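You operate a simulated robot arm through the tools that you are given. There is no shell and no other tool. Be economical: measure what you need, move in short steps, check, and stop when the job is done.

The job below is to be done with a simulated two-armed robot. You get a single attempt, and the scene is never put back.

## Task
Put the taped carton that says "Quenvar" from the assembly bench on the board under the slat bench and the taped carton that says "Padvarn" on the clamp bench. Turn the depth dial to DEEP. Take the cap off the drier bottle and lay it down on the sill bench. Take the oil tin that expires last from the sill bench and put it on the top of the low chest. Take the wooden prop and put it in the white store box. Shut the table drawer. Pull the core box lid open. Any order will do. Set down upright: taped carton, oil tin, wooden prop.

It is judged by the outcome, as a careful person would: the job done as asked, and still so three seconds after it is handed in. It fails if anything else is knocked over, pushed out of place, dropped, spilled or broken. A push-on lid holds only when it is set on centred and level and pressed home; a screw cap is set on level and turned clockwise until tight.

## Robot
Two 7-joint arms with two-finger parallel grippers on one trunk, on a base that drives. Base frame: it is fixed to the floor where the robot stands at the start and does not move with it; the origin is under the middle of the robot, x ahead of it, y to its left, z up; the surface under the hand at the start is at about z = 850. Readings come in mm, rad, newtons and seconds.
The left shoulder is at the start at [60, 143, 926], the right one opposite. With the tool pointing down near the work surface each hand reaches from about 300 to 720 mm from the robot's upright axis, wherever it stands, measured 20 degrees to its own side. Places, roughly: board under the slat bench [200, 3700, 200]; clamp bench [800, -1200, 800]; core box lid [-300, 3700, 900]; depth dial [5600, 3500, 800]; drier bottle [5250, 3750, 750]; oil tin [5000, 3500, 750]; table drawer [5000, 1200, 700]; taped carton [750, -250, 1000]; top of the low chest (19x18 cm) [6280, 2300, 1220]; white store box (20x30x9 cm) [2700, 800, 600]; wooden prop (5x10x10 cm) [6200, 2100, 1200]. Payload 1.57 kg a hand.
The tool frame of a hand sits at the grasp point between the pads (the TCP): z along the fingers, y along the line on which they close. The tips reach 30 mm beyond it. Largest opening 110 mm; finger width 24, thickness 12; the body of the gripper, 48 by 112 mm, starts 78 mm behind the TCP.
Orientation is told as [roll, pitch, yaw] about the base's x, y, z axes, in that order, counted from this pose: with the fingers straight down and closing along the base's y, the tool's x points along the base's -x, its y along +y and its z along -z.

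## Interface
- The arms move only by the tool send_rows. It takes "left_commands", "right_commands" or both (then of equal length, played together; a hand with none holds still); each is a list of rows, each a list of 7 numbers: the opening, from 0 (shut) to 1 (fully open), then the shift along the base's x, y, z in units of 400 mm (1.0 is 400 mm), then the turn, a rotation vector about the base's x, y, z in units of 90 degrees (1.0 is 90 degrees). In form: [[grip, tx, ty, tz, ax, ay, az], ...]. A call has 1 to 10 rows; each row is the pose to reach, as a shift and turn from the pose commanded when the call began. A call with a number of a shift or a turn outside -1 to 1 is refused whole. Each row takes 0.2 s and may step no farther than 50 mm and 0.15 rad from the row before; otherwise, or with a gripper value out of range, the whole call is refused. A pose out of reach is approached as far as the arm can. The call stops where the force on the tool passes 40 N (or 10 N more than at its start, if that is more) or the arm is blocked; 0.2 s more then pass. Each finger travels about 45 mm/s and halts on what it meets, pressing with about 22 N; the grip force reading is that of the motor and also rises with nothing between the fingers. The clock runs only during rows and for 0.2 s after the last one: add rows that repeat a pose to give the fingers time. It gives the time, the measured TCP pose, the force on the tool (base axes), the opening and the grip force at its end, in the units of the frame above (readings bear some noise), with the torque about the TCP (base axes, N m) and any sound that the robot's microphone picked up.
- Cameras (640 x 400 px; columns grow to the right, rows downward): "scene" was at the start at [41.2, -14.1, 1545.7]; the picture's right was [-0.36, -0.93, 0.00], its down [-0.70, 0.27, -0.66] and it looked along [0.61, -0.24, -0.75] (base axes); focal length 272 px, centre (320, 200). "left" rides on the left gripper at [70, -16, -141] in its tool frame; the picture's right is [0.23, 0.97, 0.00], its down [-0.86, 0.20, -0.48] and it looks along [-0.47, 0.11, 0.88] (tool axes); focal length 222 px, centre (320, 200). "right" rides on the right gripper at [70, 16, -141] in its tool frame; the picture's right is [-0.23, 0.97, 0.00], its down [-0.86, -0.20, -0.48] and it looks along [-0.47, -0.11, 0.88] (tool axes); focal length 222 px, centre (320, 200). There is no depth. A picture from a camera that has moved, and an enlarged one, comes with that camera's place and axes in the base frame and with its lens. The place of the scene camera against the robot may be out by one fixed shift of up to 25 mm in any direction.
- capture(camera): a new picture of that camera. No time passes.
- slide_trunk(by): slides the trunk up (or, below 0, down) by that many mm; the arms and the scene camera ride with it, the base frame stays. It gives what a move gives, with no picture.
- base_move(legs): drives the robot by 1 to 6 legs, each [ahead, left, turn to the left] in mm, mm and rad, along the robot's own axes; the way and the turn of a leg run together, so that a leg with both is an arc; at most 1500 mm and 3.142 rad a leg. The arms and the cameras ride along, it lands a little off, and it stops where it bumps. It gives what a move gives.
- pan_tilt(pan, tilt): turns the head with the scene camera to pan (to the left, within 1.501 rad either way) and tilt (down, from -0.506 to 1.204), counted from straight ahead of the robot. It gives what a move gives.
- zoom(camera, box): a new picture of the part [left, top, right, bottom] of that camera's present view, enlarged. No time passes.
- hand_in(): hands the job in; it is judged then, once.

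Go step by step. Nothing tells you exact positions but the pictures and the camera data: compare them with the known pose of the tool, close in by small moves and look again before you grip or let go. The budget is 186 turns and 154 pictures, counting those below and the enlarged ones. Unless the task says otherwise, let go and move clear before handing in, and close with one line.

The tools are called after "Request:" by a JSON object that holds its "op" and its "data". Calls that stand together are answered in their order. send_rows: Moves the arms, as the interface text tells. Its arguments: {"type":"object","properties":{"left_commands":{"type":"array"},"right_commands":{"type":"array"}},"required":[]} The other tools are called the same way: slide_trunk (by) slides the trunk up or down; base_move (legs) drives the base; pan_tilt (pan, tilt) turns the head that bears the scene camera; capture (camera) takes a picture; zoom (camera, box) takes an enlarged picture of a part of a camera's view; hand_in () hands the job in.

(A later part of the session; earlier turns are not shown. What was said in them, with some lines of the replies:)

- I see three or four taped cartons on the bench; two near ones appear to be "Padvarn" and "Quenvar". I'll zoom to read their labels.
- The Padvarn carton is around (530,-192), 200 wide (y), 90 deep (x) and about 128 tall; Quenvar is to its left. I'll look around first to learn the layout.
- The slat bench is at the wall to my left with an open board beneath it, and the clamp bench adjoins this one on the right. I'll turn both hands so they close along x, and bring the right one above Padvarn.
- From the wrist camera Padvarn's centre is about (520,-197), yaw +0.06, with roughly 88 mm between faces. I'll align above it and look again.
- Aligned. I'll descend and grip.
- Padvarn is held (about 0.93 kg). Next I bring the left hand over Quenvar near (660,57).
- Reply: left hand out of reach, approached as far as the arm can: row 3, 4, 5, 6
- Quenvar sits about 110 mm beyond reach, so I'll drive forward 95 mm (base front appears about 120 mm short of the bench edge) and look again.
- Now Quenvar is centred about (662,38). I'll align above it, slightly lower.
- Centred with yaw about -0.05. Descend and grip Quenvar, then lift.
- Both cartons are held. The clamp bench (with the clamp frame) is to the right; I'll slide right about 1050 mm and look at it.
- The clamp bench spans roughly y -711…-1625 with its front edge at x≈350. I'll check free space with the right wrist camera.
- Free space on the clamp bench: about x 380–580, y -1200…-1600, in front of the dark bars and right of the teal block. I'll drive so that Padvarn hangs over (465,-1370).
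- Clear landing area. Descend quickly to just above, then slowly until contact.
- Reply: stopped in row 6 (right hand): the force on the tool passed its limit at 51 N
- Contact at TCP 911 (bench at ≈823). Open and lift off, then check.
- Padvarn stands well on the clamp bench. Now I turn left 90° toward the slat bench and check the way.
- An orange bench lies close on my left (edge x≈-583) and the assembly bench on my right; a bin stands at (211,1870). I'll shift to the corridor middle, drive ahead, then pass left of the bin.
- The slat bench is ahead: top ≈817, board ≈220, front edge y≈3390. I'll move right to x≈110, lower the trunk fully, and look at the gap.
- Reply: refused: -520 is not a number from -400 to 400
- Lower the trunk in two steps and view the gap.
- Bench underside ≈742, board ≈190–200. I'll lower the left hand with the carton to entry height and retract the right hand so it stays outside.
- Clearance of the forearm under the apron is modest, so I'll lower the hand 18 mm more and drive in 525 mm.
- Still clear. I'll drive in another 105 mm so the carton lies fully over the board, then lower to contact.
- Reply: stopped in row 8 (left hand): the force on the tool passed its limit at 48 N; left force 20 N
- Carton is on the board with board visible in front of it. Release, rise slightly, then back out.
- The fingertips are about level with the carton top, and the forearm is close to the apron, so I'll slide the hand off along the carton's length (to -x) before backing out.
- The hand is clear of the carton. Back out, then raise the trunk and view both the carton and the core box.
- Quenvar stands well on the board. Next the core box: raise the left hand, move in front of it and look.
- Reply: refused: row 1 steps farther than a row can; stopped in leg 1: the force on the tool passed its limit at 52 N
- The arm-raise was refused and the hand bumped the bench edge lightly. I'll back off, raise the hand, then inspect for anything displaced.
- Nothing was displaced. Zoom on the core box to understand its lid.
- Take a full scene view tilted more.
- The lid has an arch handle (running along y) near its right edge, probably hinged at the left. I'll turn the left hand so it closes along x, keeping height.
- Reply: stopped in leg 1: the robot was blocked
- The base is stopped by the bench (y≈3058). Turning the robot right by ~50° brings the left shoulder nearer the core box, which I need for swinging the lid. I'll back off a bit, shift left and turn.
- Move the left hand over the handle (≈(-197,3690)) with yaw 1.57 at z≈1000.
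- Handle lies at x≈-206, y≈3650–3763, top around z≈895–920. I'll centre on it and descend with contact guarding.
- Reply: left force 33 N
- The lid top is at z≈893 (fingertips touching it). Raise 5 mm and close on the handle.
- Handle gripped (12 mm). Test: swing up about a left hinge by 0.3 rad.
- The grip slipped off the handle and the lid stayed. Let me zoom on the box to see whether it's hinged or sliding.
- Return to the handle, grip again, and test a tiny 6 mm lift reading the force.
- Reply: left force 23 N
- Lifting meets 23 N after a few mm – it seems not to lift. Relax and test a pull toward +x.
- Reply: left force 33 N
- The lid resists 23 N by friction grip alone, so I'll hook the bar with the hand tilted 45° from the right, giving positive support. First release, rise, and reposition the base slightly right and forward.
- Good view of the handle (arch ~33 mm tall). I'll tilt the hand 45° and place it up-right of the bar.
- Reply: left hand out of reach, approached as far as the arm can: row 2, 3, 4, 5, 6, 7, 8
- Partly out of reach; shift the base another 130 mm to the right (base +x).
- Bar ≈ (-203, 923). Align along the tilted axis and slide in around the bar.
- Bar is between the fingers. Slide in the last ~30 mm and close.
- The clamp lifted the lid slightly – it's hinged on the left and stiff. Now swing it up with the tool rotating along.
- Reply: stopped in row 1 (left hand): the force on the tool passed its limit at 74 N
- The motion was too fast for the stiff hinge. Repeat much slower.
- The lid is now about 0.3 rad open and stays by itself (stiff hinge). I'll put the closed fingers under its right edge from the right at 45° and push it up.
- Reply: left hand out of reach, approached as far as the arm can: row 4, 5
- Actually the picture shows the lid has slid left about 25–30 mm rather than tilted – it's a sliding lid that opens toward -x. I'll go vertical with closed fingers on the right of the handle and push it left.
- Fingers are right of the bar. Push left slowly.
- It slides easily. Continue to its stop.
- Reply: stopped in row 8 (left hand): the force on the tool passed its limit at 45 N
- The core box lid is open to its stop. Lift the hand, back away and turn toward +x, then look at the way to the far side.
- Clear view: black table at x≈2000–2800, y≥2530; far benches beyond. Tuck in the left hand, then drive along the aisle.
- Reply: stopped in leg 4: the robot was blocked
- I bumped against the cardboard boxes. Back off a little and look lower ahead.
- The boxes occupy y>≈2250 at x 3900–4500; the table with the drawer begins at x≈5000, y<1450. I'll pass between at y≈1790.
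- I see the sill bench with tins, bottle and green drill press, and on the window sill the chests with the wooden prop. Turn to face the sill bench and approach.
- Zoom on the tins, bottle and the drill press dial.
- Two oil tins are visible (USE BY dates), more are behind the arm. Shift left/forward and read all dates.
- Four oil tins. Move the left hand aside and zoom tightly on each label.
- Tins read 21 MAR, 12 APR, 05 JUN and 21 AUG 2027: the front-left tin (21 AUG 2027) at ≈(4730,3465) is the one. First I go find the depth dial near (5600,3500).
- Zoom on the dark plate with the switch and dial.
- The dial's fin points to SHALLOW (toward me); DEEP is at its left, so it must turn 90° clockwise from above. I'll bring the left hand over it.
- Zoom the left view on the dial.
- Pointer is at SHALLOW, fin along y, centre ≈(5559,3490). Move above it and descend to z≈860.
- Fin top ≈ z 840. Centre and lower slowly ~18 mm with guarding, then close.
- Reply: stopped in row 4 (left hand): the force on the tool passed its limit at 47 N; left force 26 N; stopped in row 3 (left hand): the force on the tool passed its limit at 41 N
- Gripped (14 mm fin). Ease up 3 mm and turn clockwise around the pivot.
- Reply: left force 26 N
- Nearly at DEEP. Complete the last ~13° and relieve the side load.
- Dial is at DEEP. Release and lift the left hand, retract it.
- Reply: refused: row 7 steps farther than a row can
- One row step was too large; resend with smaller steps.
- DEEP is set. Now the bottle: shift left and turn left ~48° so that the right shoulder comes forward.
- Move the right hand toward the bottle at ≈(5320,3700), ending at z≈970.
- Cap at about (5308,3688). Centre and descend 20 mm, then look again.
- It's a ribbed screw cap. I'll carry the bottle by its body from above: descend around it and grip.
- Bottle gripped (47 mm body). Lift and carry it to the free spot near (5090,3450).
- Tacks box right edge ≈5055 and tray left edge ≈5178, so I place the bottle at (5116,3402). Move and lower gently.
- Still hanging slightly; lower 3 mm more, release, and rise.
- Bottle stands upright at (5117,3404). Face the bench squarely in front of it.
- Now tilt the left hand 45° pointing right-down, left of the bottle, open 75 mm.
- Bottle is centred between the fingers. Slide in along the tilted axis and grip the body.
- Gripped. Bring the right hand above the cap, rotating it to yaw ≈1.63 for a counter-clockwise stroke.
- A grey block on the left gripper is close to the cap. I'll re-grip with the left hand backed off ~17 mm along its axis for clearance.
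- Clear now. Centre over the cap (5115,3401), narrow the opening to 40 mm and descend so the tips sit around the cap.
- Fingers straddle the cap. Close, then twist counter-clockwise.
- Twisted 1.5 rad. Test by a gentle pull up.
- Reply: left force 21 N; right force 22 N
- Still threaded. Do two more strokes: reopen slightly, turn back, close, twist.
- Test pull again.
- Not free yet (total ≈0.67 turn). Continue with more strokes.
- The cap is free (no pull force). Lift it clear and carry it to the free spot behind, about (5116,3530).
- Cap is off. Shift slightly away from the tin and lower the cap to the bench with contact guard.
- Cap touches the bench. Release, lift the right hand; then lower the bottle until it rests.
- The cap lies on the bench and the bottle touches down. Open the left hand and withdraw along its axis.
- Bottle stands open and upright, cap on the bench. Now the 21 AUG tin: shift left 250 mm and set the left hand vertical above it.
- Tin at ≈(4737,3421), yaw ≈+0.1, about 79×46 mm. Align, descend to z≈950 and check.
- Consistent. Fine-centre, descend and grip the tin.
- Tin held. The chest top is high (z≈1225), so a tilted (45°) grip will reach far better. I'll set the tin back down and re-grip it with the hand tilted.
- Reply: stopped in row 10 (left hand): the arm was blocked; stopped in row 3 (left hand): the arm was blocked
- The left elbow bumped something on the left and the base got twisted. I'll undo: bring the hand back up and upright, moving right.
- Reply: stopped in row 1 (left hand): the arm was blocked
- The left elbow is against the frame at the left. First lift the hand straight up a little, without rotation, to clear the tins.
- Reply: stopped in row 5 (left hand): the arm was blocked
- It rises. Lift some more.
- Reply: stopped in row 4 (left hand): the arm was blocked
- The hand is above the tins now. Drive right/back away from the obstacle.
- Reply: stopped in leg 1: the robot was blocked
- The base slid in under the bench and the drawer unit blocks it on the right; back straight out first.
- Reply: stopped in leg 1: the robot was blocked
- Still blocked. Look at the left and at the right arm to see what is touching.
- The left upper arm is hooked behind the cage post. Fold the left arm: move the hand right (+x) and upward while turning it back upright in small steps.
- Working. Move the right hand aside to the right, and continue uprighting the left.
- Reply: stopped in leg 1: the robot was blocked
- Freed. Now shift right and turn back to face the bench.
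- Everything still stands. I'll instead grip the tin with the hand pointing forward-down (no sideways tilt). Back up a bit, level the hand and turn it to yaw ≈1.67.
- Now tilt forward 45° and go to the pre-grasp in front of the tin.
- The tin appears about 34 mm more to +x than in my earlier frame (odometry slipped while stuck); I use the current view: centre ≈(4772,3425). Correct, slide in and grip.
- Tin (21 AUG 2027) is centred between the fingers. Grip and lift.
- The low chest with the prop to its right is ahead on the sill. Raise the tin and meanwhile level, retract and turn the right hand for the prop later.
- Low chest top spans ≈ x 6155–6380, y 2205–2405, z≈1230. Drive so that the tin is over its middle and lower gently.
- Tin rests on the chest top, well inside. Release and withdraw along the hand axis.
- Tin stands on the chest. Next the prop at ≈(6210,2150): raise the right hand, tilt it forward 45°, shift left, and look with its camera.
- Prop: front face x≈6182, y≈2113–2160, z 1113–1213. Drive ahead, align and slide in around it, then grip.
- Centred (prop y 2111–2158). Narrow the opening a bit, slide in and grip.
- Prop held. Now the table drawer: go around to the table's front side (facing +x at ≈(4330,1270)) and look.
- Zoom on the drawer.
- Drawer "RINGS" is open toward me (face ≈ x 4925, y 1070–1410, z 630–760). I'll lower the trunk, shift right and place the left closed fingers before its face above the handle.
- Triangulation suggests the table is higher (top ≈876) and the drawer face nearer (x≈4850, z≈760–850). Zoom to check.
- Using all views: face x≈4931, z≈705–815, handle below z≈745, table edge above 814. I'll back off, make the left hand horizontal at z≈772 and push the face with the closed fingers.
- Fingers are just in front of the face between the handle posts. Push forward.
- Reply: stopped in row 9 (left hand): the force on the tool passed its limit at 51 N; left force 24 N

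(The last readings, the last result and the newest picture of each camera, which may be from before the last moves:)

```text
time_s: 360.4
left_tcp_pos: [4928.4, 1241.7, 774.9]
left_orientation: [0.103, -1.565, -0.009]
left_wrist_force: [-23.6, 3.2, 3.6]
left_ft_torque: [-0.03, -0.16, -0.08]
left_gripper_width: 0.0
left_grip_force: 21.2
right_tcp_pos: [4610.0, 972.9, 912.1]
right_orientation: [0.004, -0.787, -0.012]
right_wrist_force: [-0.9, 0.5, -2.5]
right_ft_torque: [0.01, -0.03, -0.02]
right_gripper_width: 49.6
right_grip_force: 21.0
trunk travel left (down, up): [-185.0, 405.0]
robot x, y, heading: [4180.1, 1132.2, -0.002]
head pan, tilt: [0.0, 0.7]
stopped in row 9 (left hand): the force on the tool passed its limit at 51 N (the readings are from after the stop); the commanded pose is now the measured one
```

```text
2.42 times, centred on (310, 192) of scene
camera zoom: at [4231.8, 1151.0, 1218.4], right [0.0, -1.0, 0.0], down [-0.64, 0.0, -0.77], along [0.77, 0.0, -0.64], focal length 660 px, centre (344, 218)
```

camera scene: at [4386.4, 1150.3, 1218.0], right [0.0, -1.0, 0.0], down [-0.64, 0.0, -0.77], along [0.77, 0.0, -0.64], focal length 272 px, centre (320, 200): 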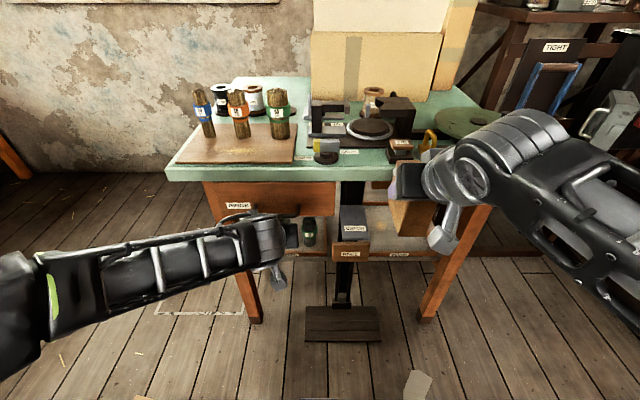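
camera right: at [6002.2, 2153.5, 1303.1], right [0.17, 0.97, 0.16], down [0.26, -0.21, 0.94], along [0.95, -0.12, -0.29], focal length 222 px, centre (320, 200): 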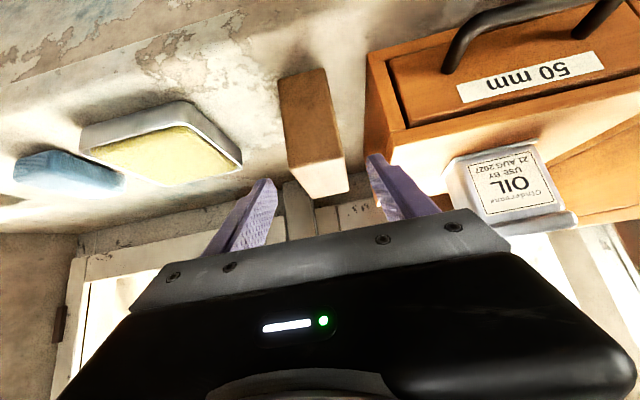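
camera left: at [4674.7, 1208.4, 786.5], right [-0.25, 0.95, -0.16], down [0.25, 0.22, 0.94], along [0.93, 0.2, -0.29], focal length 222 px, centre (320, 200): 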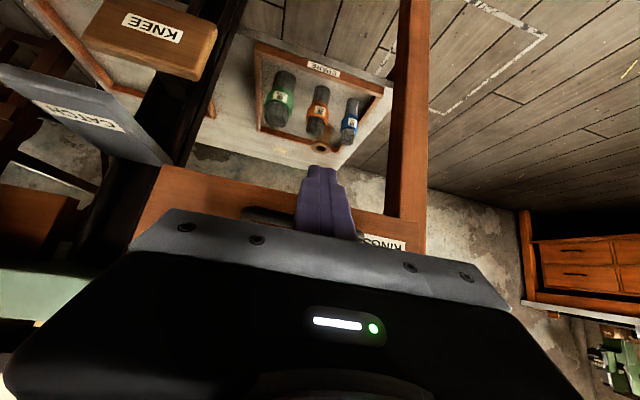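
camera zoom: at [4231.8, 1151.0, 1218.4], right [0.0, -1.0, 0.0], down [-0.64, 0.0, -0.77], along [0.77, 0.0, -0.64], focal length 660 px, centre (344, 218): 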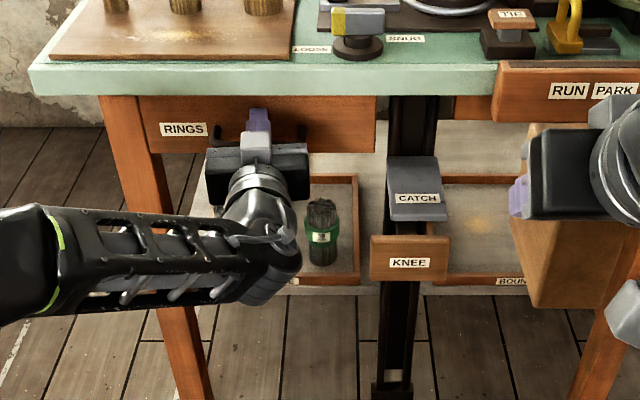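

The drawer moved in to a stop. Push once more gently to confirm, then retreat.

Request:
{"op": "send_rows", "data": {"left_commands": [[0, 0.01, 0, 0, 0, 0, 0], [0, 0.02, 0, 0, 0, 0, 0], [0, 0.03, 0, 0, 0, 0, 0]]}}

Request:
{"op": "send_rows", "data": {"left_commands": [[0, -0.08, 0, 0, 0, 0, 0], [0, -0.18, 0, 0, 0, 0, 0], [0, -0.28, 0, 0, 0, 0, 0], [0, -0.38, 0, 0, 0, 0, 0]]}}

Request:
{"op": "base_move", "data": {"legs": [[-250, 0, 0]]}}

Request:
{"op": "capture", "data": {"camera": "scene"}}

```text
time_s: 360.8
left_tcp_pos: [4928.9, 1241.5, 774.0]
left_orientation: [0.162, -1.565, -0.067]
left_wrist_force: [-24.8, 3.3, 4.0]
left_ft_torque: [-0.04, -0.2, -0.08]
left_gripper_width: 0.2
left_grip_force: 21.0
right_tcp_pos: [4609.6, 973.5, 911.9]
right_orientation: [0.003, -0.785, -0.01]
right_wrist_force: [-0.5, 0.3, -2.6]
right_ft_torque: [0.0, 0.02, -0.01]
right_gripper_width: 49.7
right_grip_force: 21.3
trunk travel left (down, up): [-185.0, 405.0]
robot x, y, heading: [4179.5, 1136.5, 0.002]
head pan, tilt: [0.0, 0.7]
stopped in row 1 (left hand): the force on the tool passed its limit at 45 N (the readings are from after the stop); the commanded pose is now the measured one
```

```text
time_s: 361.8
left_tcp_pos: [4779.9, 1239.4, 772.6]
left_orientation: [0.171, -1.562, -0.075]
left_wrist_force: [-0.3, -0.2, 0.7]
left_ft_torque: [0.02, -0.04, 0.0]
left_gripper_width: 0.0
left_grip_force: 21.1
right_tcp_pos: [4612.3, 973.4, 910.8]
right_orientation: [0.002, -0.786, -0.012]
right_wrist_force: [1.0, -0.5, -3.1]
right_ft_torque: [0.0, -0.02, -0.01]
right_gripper_width: 49.8
right_grip_force: 22.3
trunk travel left (down, up): [-185.0, 405.0]
robot x, y, heading: [4178.6, 1138.1, -0.007]
head pan, tilt: [0.0, 0.7]
```

```text
time_s: 363.6
left_tcp_pos: [4529.2, 1239.3, 774.2]
left_orientation: [0.15, -1.562, -0.056]
left_wrist_force: [-0.2, 0.0, 0.3]
left_ft_torque: [0.0, 0.01, -0.01]
left_gripper_width: 0.0
left_grip_force: 21.8
right_tcp_pos: [4360.5, 974.0, 911.2]
right_orientation: [0.003, -0.785, -0.014]
right_wrist_force: [0.0, 0.1, -2.5]
right_ft_torque: [0.0, 0.02, 0.01]
right_gripper_width: 49.9
right_grip_force: 22.0
trunk travel left (down, up): [-185.0, 405.0]
robot x, y, heading: [3931.7, 1141.0, -0.0]
head pan, tilt: [0.0, 0.7]
```

```text
14 pictures are left
camera scene: at [3983.7, 1151.3, 1218.2], right [0.0, -1.0, 0.0], down [-0.64, 0.0, -0.76], along [0.76, 0.0, -0.64], focal length 272 px, centre (320, 200)
```

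scene: 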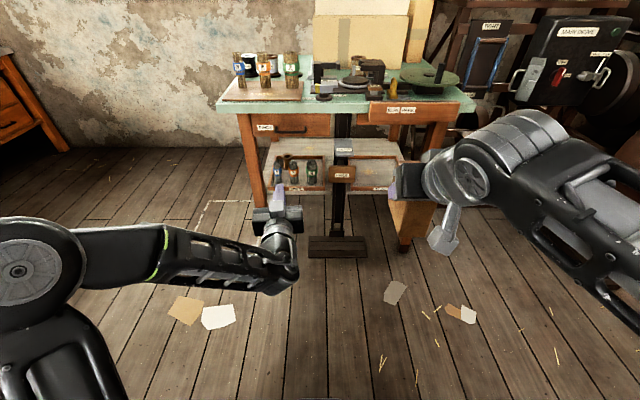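

Drawer shut. Now carry the prop to the white store box on the grey table: drive back along the aisle to (2690,1640) and face -y.

Request:
{"op": "slide_trunk", "data": {"by": 200}}

Request:
{"op": "base_move", "data": {"legs": [[0, 500, 0], [-1240, 0, 0], [0, 0, -1.57]]}}

Request:
{"op": "pan_tilt", "data": {"pan": 0.0, "tilt": 0.7}}

Request:
{"op": "capture", "data": {"camera": "scene"}}

```text
time_s: 365.8
left_tcp_pos: [4529.3, 1239.9, 973.3]
left_orientation: [0.148, -1.563, -0.056]
left_wrist_force: [0.0, 0.1, 0.5]
left_ft_torque: [0.01, 0.02, -0.01]
left_gripper_width: 0.0
left_grip_force: 21.1
right_tcp_pos: [4361.7, 972.9, 1110.7]
right_orientation: [0.005, -0.785, -0.013]
right_wrist_force: [-0.3, 0.4, -3.3]
right_ft_torque: [0.0, -0.01, 0.03]
right_gripper_width: 50.0
right_grip_force: 22.0
trunk travel left (down, up): [-385.0, 205.0]
robot x, y, heading: [3933.9, 1140.5, -0.003]
head pan, tilt: [0.0, 0.7]
```

```text
time_s: 378.3
left_tcp_pos: [2818.2, 1048.6, 974.3]
left_orientation: [0.154, -1.56, -1.595]
left_wrist_force: [0.4, -0.6, -0.4]
left_ft_torque: [-0.05, -0.02, 0.02]
left_gripper_width: 0.1
left_grip_force: 21.6
right_tcp_pos: [2545.1, 1209.4, 1110.5]
right_orientation: [0.003, -0.785, -1.549]
right_wrist_force: [-1.1, -0.8, -2.5]
right_ft_torque: [0.0, 0.02, 0.01]
right_gripper_width: 49.7
right_grip_force: 22.2
trunk travel left (down, up): [-385.0, 205.0]
robot x, y, heading: [2693.7, 1645.6, -1.537]
head pan, tilt: [0.0, 0.7]
```

```text
time_s: 378.9
left_tcp_pos: [2818.3, 1049.3, 973.6]
left_orientation: [0.155, -1.561, -1.596]
left_wrist_force: [1.0, 0.6, -0.4]
left_ft_torque: [-0.02, -0.02, 0.0]
left_gripper_width: 0.0
left_grip_force: 21.4
right_tcp_pos: [2546.0, 1209.3, 1110.1]
right_orientation: [0.004, -0.783, -1.55]
right_wrist_force: [-0.5, 0.8, -2.2]
right_ft_torque: [0.05, -0.04, 0.01]
right_gripper_width: 50.1
right_grip_force: 22.5
trunk travel left (down, up): [-385.0, 205.0]
robot x, y, heading: [2690.4, 1646.9, -1.539]
head pan, tilt: [0.0, 0.7]
```

```text
13 pictures are left
camera scene: at [2694.4, 1603.7, 1418.1], right [-1.0, -0.03, 0.0], down [-0.02, 0.64, -0.76], along [0.03, -0.76, -0.64], focal length 272 px, centre (320, 200)
```

scene: 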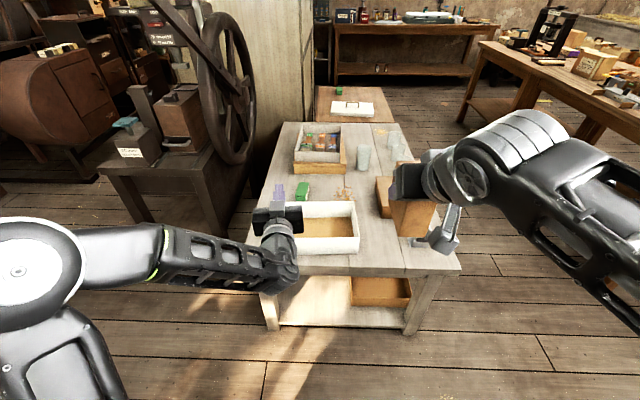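

The white box sits at the near end of the table, partly hidden by my left arm. Retract the left arm, shift left, and look again.

Request:
{"op": "send_rows", "data": {"left_commands": [[0, 0.03, 0.05, 0.08, 0, 0, 0], [0, 0.06, 0.1, 0.16, 0, 0, 0], [0, 0.1, 0.15, 0.24, 0, 0, 0], [0, 0.15, 0.2, 0.3, 0, 0, 0], [0, 0.2, 0.25, 0.36, 0, 0, 0]]}}

Request:
{"op": "base_move", "data": {"legs": [[60, 190, -0.03]]}}

Request:
{"op": "capture", "data": {"camera": "right"}}

Request:
{"op": "capture", "data": {"camera": "scene"}}

```text
time_s: 380.1
left_tcp_pos: [2898.5, 1149.2, 1118.7]
left_orientation: [0.099, -1.562, -1.54]
left_wrist_force: [0.3, 0.1, -0.8]
left_ft_torque: [0.01, -0.04, 0.01]
left_gripper_width: 0.0
left_grip_force: 21.4
right_tcp_pos: [2545.5, 1208.8, 1111.7]
right_orientation: [0.004, -0.785, -1.55]
right_wrist_force: [-0.1, 0.1, -2.8]
right_ft_torque: [0.0, 0.04, 0.0]
right_gripper_width: 49.8
right_grip_force: 21.4
trunk travel left (down, up): [-385.0, 205.0]
robot x, y, heading: [2695.7, 1645.8, -1.54]
head pan, tilt: [0.0, 0.7]
```

```text
time_s: 381.7
left_tcp_pos: [3075.8, 1086.7, 1118.4]
left_orientation: [0.065, -1.561, -1.539]
left_wrist_force: [0.4, -0.3, -1.1]
left_ft_torque: [0.02, 0.0, 0.0]
left_gripper_width: 0.0
left_grip_force: 20.9
right_tcp_pos: [2724.2, 1156.4, 1111.2]
right_orientation: [0.002, -0.786, -1.58]
right_wrist_force: [0.2, 0.3, -2.2]
right_ft_torque: [0.0, 0.04, -0.02]
right_gripper_width: 49.7
right_grip_force: 22.6
trunk travel left (down, up): [-385.0, 205.0]
robot x, y, heading: [2887.4, 1588.9, -1.562]
head pan, tilt: [0.0, 0.7]
```

```text
12 pictures are left
camera right: at [2741.4, 1307.5, 1160.8], right [0.97, -0.17, 0.16], down [-0.2, -0.27, 0.94], along [-0.11, -0.95, -0.29], focal length 222 px, centre (320, 200)
```

right: 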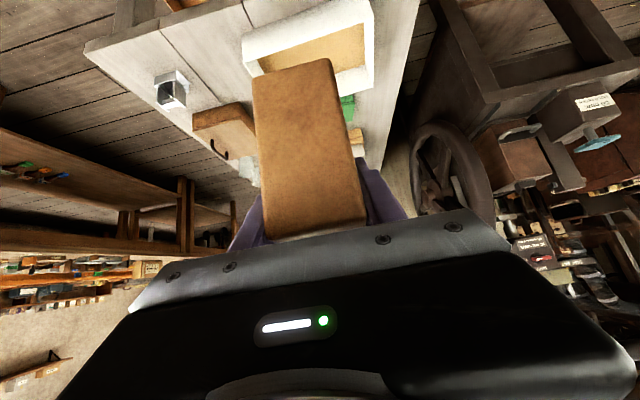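

```text
11 pictures are left
camera scene: at [2885.5, 1547.8, 1418.1], right [-1.0, 0.0, 0.0], down [0.0, 0.64, -0.76], along [0.0, -0.76, -0.64], focal length 272 px, centre (320, 200)
```

scene: 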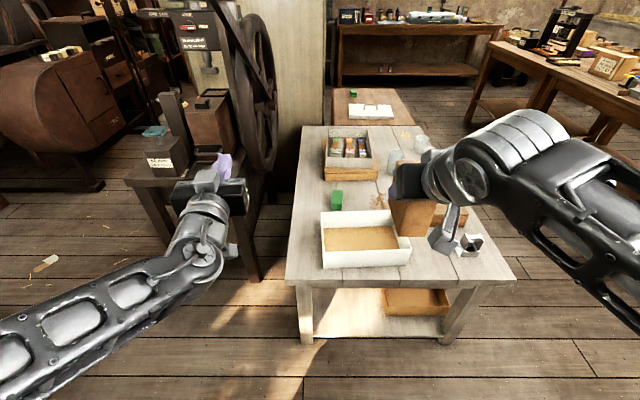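

Box located: x≈2575–2885, y≈740–945, rim z≈685. I'll bring the prop over its centre (2740,845) at TCP z≈800.

Request:
{"op": "send_rows", "data": {"right_commands": [[0, 0.004, -0.09, -0.03, 0, 0, 0], [0, 0.008, -0.17, -0.1, 0, 0, 0], [0, 0.012, -0.25, -0.17, 0, 0, 0], [0, 0.016, -0.33, -0.24, 0, 0, 0], [0, 0.02, -0.41, -0.32, 0, 0, 0], [0, 0.024, -0.49, -0.4, 0, 0, 0], [0, 0.028, -0.57, -0.48, 0, 0, 0], [0, 0.032, -0.65, -0.57, 0, 0, 0], [0, 0.036, -0.71, -0.66, 0, 0, 0], [0, 0.04, -0.76, -0.76, 0, 0, 0]]}}

Request:
{"op": "capture", "data": {"camera": "right"}}

Request:
{"op": "zoom", "data": {"camera": "scene", "box": [280, 150, 480, 290]}}

```text
time_s: 383.9
left_tcp_pos: [3076.1, 1086.0, 1118.6]
left_orientation: [0.128, -1.562, -1.598]
left_wrist_force: [0.6, -0.2, -1.0]
left_ft_torque: [-0.01, 0.0, 0.02]
left_gripper_width: 0.0
left_grip_force: 21.6
right_tcp_pos: [2743.2, 851.8, 806.0]
right_orientation: [0.003, -0.788, -1.58]
right_wrist_force: [-0.4, -0.5, -3.5]
right_ft_torque: [0.01, 0.0, 0.01]
right_gripper_width: 50.0
right_grip_force: 22.0
trunk travel left (down, up): [-385.0, 205.0]
robot x, y, heading: [2886.7, 1588.1, -1.566]
head pan, tilt: [0.0, 0.7]
```

```text
10 pictures are left
camera right: at [2758.7, 1002.4, 854.9], right [0.97, -0.17, 0.16], down [-0.2, -0.27, 0.94], along [-0.11, -0.95, -0.29], focal length 222 px, centre (320, 200)
```

right: 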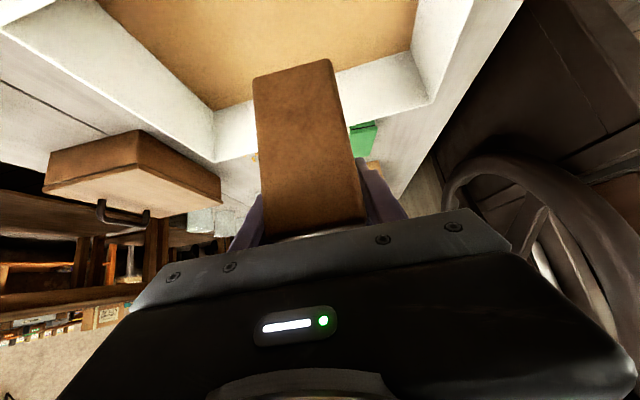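

```text
2.86 times, centred on (380, 220) of scene
camera zoom: at [2884.8, 1547.3, 1418.1], right [-1.0, 0.0, 0.0], down [0.0, 0.64, -0.76], along [0.0, -0.76, -0.64], focal length 778 px, centre (149, 143)
```

zoom: 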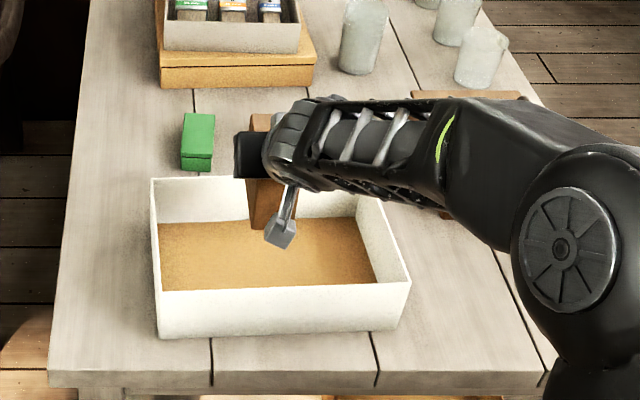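

Prop is inside the box outline with about 40 mm margins. Lower it, slowing near the floor.

Request:
{"op": "send_rows", "data": {"right_commands": [[0, -0.005, 0, -0.07, 0, 0, 0], [0, -0.008, 0, -0.14, 0, 0, 0], [0, -0.008, 0, -0.2, 0, 0, 0], [0, -0.008, 0, -0.235, 0, 0, 0], [0, -0.008, 0, -0.25, 0, 0, 0], [0, -0.008, 0, -0.262, 0, 0, 0], [0, -0.008, 0, -0.274, 0, 0, 0], [0, -0.008, 0, -0.286, 0, 0, 0], [0, -0.008, 0, -0.298, 0, 0, 0], [0, -0.008, 0, -0.31, 0, 0, 0]]}}

```text
time_s: 386.1
left_tcp_pos: [3075.8, 1086.5, 1118.8]
left_orientation: [0.14, -1.561, -1.613]
left_wrist_force: [0.3, 1.3, -0.6]
left_ft_torque: [0.01, 0.01, 0.01]
left_gripper_width: 0.0
left_grip_force: 21.3
right_tcp_pos: [2736.5, 853.5, 680.9]
right_orientation: [0.004, -0.785, -1.58]
right_wrist_force: [-0.4, -0.7, -3.2]
right_ft_torque: [0.0, 0.03, -0.01]
right_gripper_width: 50.0
right_grip_force: 21.7
trunk travel left (down, up): [-385.0, 205.0]
robot x, y, heading: [2885.1, 1587.3, -1.571]
head pan, tilt: [0.0, 0.7]
```

Not yet touching. Continue slowly down.

Request:
{"op": "send_rows", "data": {"right_commands": [[0, 0, 0, -0.012, 0, 0, 0], [0, 0, 0, -0.024, 0, 0, 0], [0, 0, 0, -0.036, 0, 0, 0], [0, 0, 0, -0.048, 0, 0, 0], [0, 0, 0, -0.06, 0, 0, 0], [0, 0, 0, -0.072, 0, 0, 0]]}}

Request:
{"op": "capture", "data": {"camera": "right"}}

```text
time_s: 387.5
left_tcp_pos: [3076.1, 1088.8, 1119.3]
left_orientation: [0.116, -1.564, -1.588]
left_wrist_force: [0.8, -0.1, 0.2]
left_ft_torque: [-0.01, -0.03, -0.01]
left_gripper_width: 0.0
left_grip_force: 21.0
right_tcp_pos: [2738.4, 854.9, 656.3]
right_orientation: [0.006, -0.788, -1.577]
right_wrist_force: [-1.8, -3.3, 18.2]
right_ft_torque: [0.1, 0.3, 0.18]
right_gripper_width: 50.1
right_grip_force: 21.9
trunk travel left (down, up): [-385.0, 205.0]
robot x, y, heading: [2883.9, 1589.5, -1.566]
head pan, tilt: [0.0, 0.7]
```

```text
8 pictures are left
camera right: at [2753.8, 1004.7, 705.1], right [0.97, -0.16, 0.16], down [-0.2, -0.26, 0.94], along [-0.11, -0.95, -0.29], focal length 222 px, centre (320, 200)
```

right: 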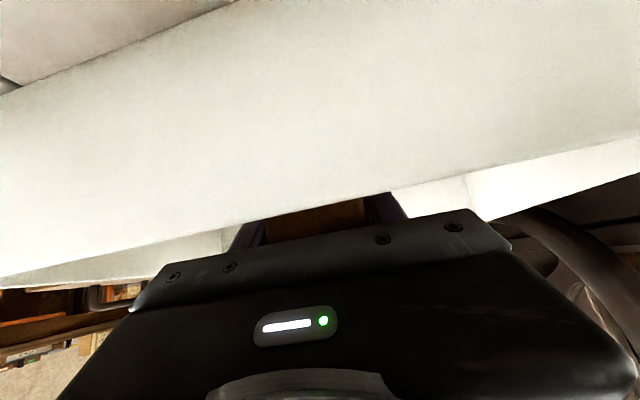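

Prop touches the floor of the box. Release and withdraw along the hand axis.

Request:
{"op": "send_rows", "data": {"right_commands": [[0.2, 0, 0, 0.006, 0, 0, 0], [0.7, 0, 0, 0.006, 0, 0, 0], [0.7, 0, 0, 0.006, 0, 0, 0], [0.7, 0, 0.06, 0.07, 0, 0, 0], [0.7, 0, 0.13, 0.15, 0, 0, 0], [0.7, 0, 0.2, 0.24, 0, 0, 0], [0.7, 0, 0.26, 0.34, 0, 0, 0], [0.7, 0, 0.32, 0.44, 0, 0, 0], [0.7, 0, 0.4, 0.52, 0, 0, 0]]}}

Request:
{"op": "capture", "data": {"camera": "right"}}

Request:
{"op": "zoom", "data": {"camera": "scene", "box": [280, 150, 480, 290]}}

```text
time_s: 389.5
left_tcp_pos: [3074.6, 1087.0, 1118.2]
left_orientation: [0.138, -1.562, -1.61]
left_wrist_force: [0.5, 0.3, -0.2]
left_ft_torque: [-0.01, -0.01, 0.0]
left_gripper_width: 0.0
left_grip_force: 20.7
right_tcp_pos: [2735.1, 1014.7, 863.5]
right_orientation: [0.006, -0.784, -1.581]
right_wrist_force: [0.3, 0.1, -0.1]
right_ft_torque: [-0.01, 0.0, -0.01]
right_gripper_width: 77.1
right_grip_force: 0.0
trunk travel left (down, up): [-385.0, 205.0]
robot x, y, heading: [2886.3, 1584.2, -1.569]
head pan, tilt: [0.0, 0.7]
```

```text
7 pictures are left
camera right: at [2752.3, 1163.7, 914.1], right [0.97, -0.17, 0.16], down [-0.2, -0.27, 0.94], along [-0.11, -0.95, -0.29], focal length 222 px, centre (320, 200)
```

right: 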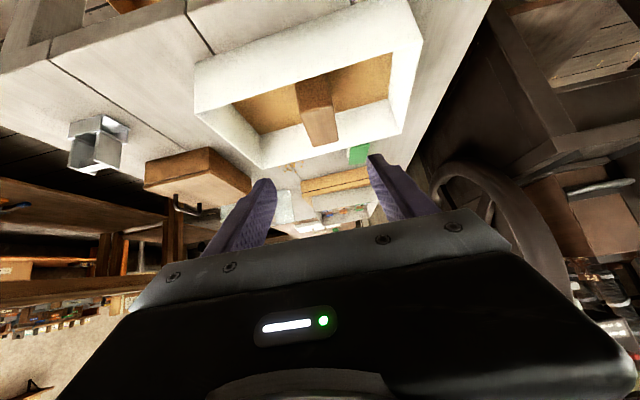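

```text
2.86 times, centred on (380, 220) of scene
camera zoom: at [2884.7, 1548.8, 1418.1], right [-1.0, 0.0, 0.0], down [0.0, 0.64, -0.77], along [0.0, -0.77, -0.64], focal length 778 px, centre (149, 143)
```

zoom: 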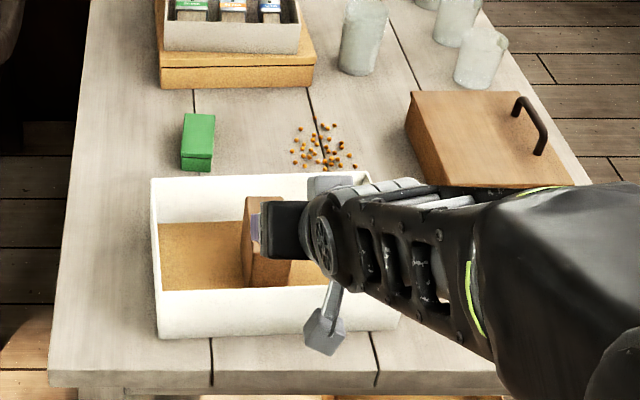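

The prop stands in the white store box and the hand is clear. I back away a little and hand in.

Request:
{"op": "base_move", "data": {"legs": [[-250, 0, 0]]}}

Request:
{"op": "capture", "data": {"camera": "scene"}}

```text
time_s: 391.3
left_tcp_pos: [3076.9, 1341.0, 1120.1]
left_orientation: [0.139, -1.562, -1.608]
left_wrist_force: [0.4, -0.4, 0.4]
left_ft_torque: [0.02, 0.02, 0.0]
left_gripper_width: 0.0
left_grip_force: 21.2
right_tcp_pos: [2737.2, 1265.1, 864.8]
right_orientation: [0.002, -0.786, -1.573]
right_wrist_force: [-0.6, -0.2, 0.4]
right_ft_torque: [-0.04, 0.01, -0.02]
right_gripper_width: 77.1
right_grip_force: 0.1
trunk travel left (down, up): [-385.0, 205.0]
robot x, y, heading: [2883.6, 1839.9, -1.568]
head pan, tilt: [0.0, 0.7]
```

```text
5 pictures are left
camera scene: at [2883.8, 1801.7, 1418.2], right [-1.0, -0.01, 0.0], down [0.0, 0.64, -0.77], along [0.01, -0.77, -0.64], focal length 272 px, centre (320, 200)
```

scene: 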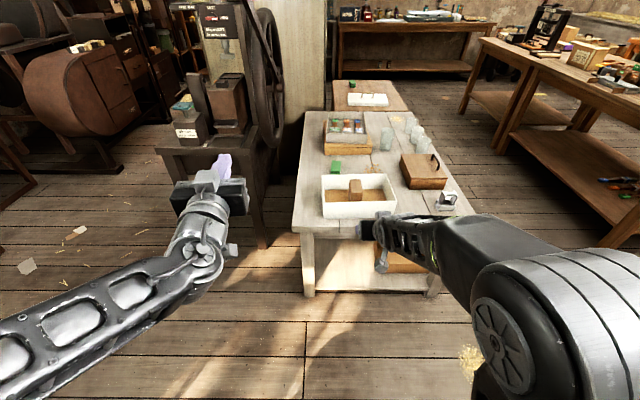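

The prop stands upright in the white box, everything is released and clear; handing in.

Request:
{"op": "hand_in", "data": {}}

```text
The job is handed in.
```

I finished every item and handed the job in. The "Quenvar" carton is on the slat-bench board, "Padvarn" is on the clamp bench, and the dial is at DEEP. The cap lies on the sill bench, the 21 AUG 2027 tin is on the low chest, the prop is upright in the white box, the drawer is shut and the core box lid is open. Not everything went cleanly: the drier bottle now stands open, upright and nearer the front of the sill bench. I also bumped the slat bench edge and the cardboard boxes, and the left arm caught on the cage frame by the sill bench; the slat bench and sill bench items stood undisturbed when I looked, but I did not check the boxes or the frame.
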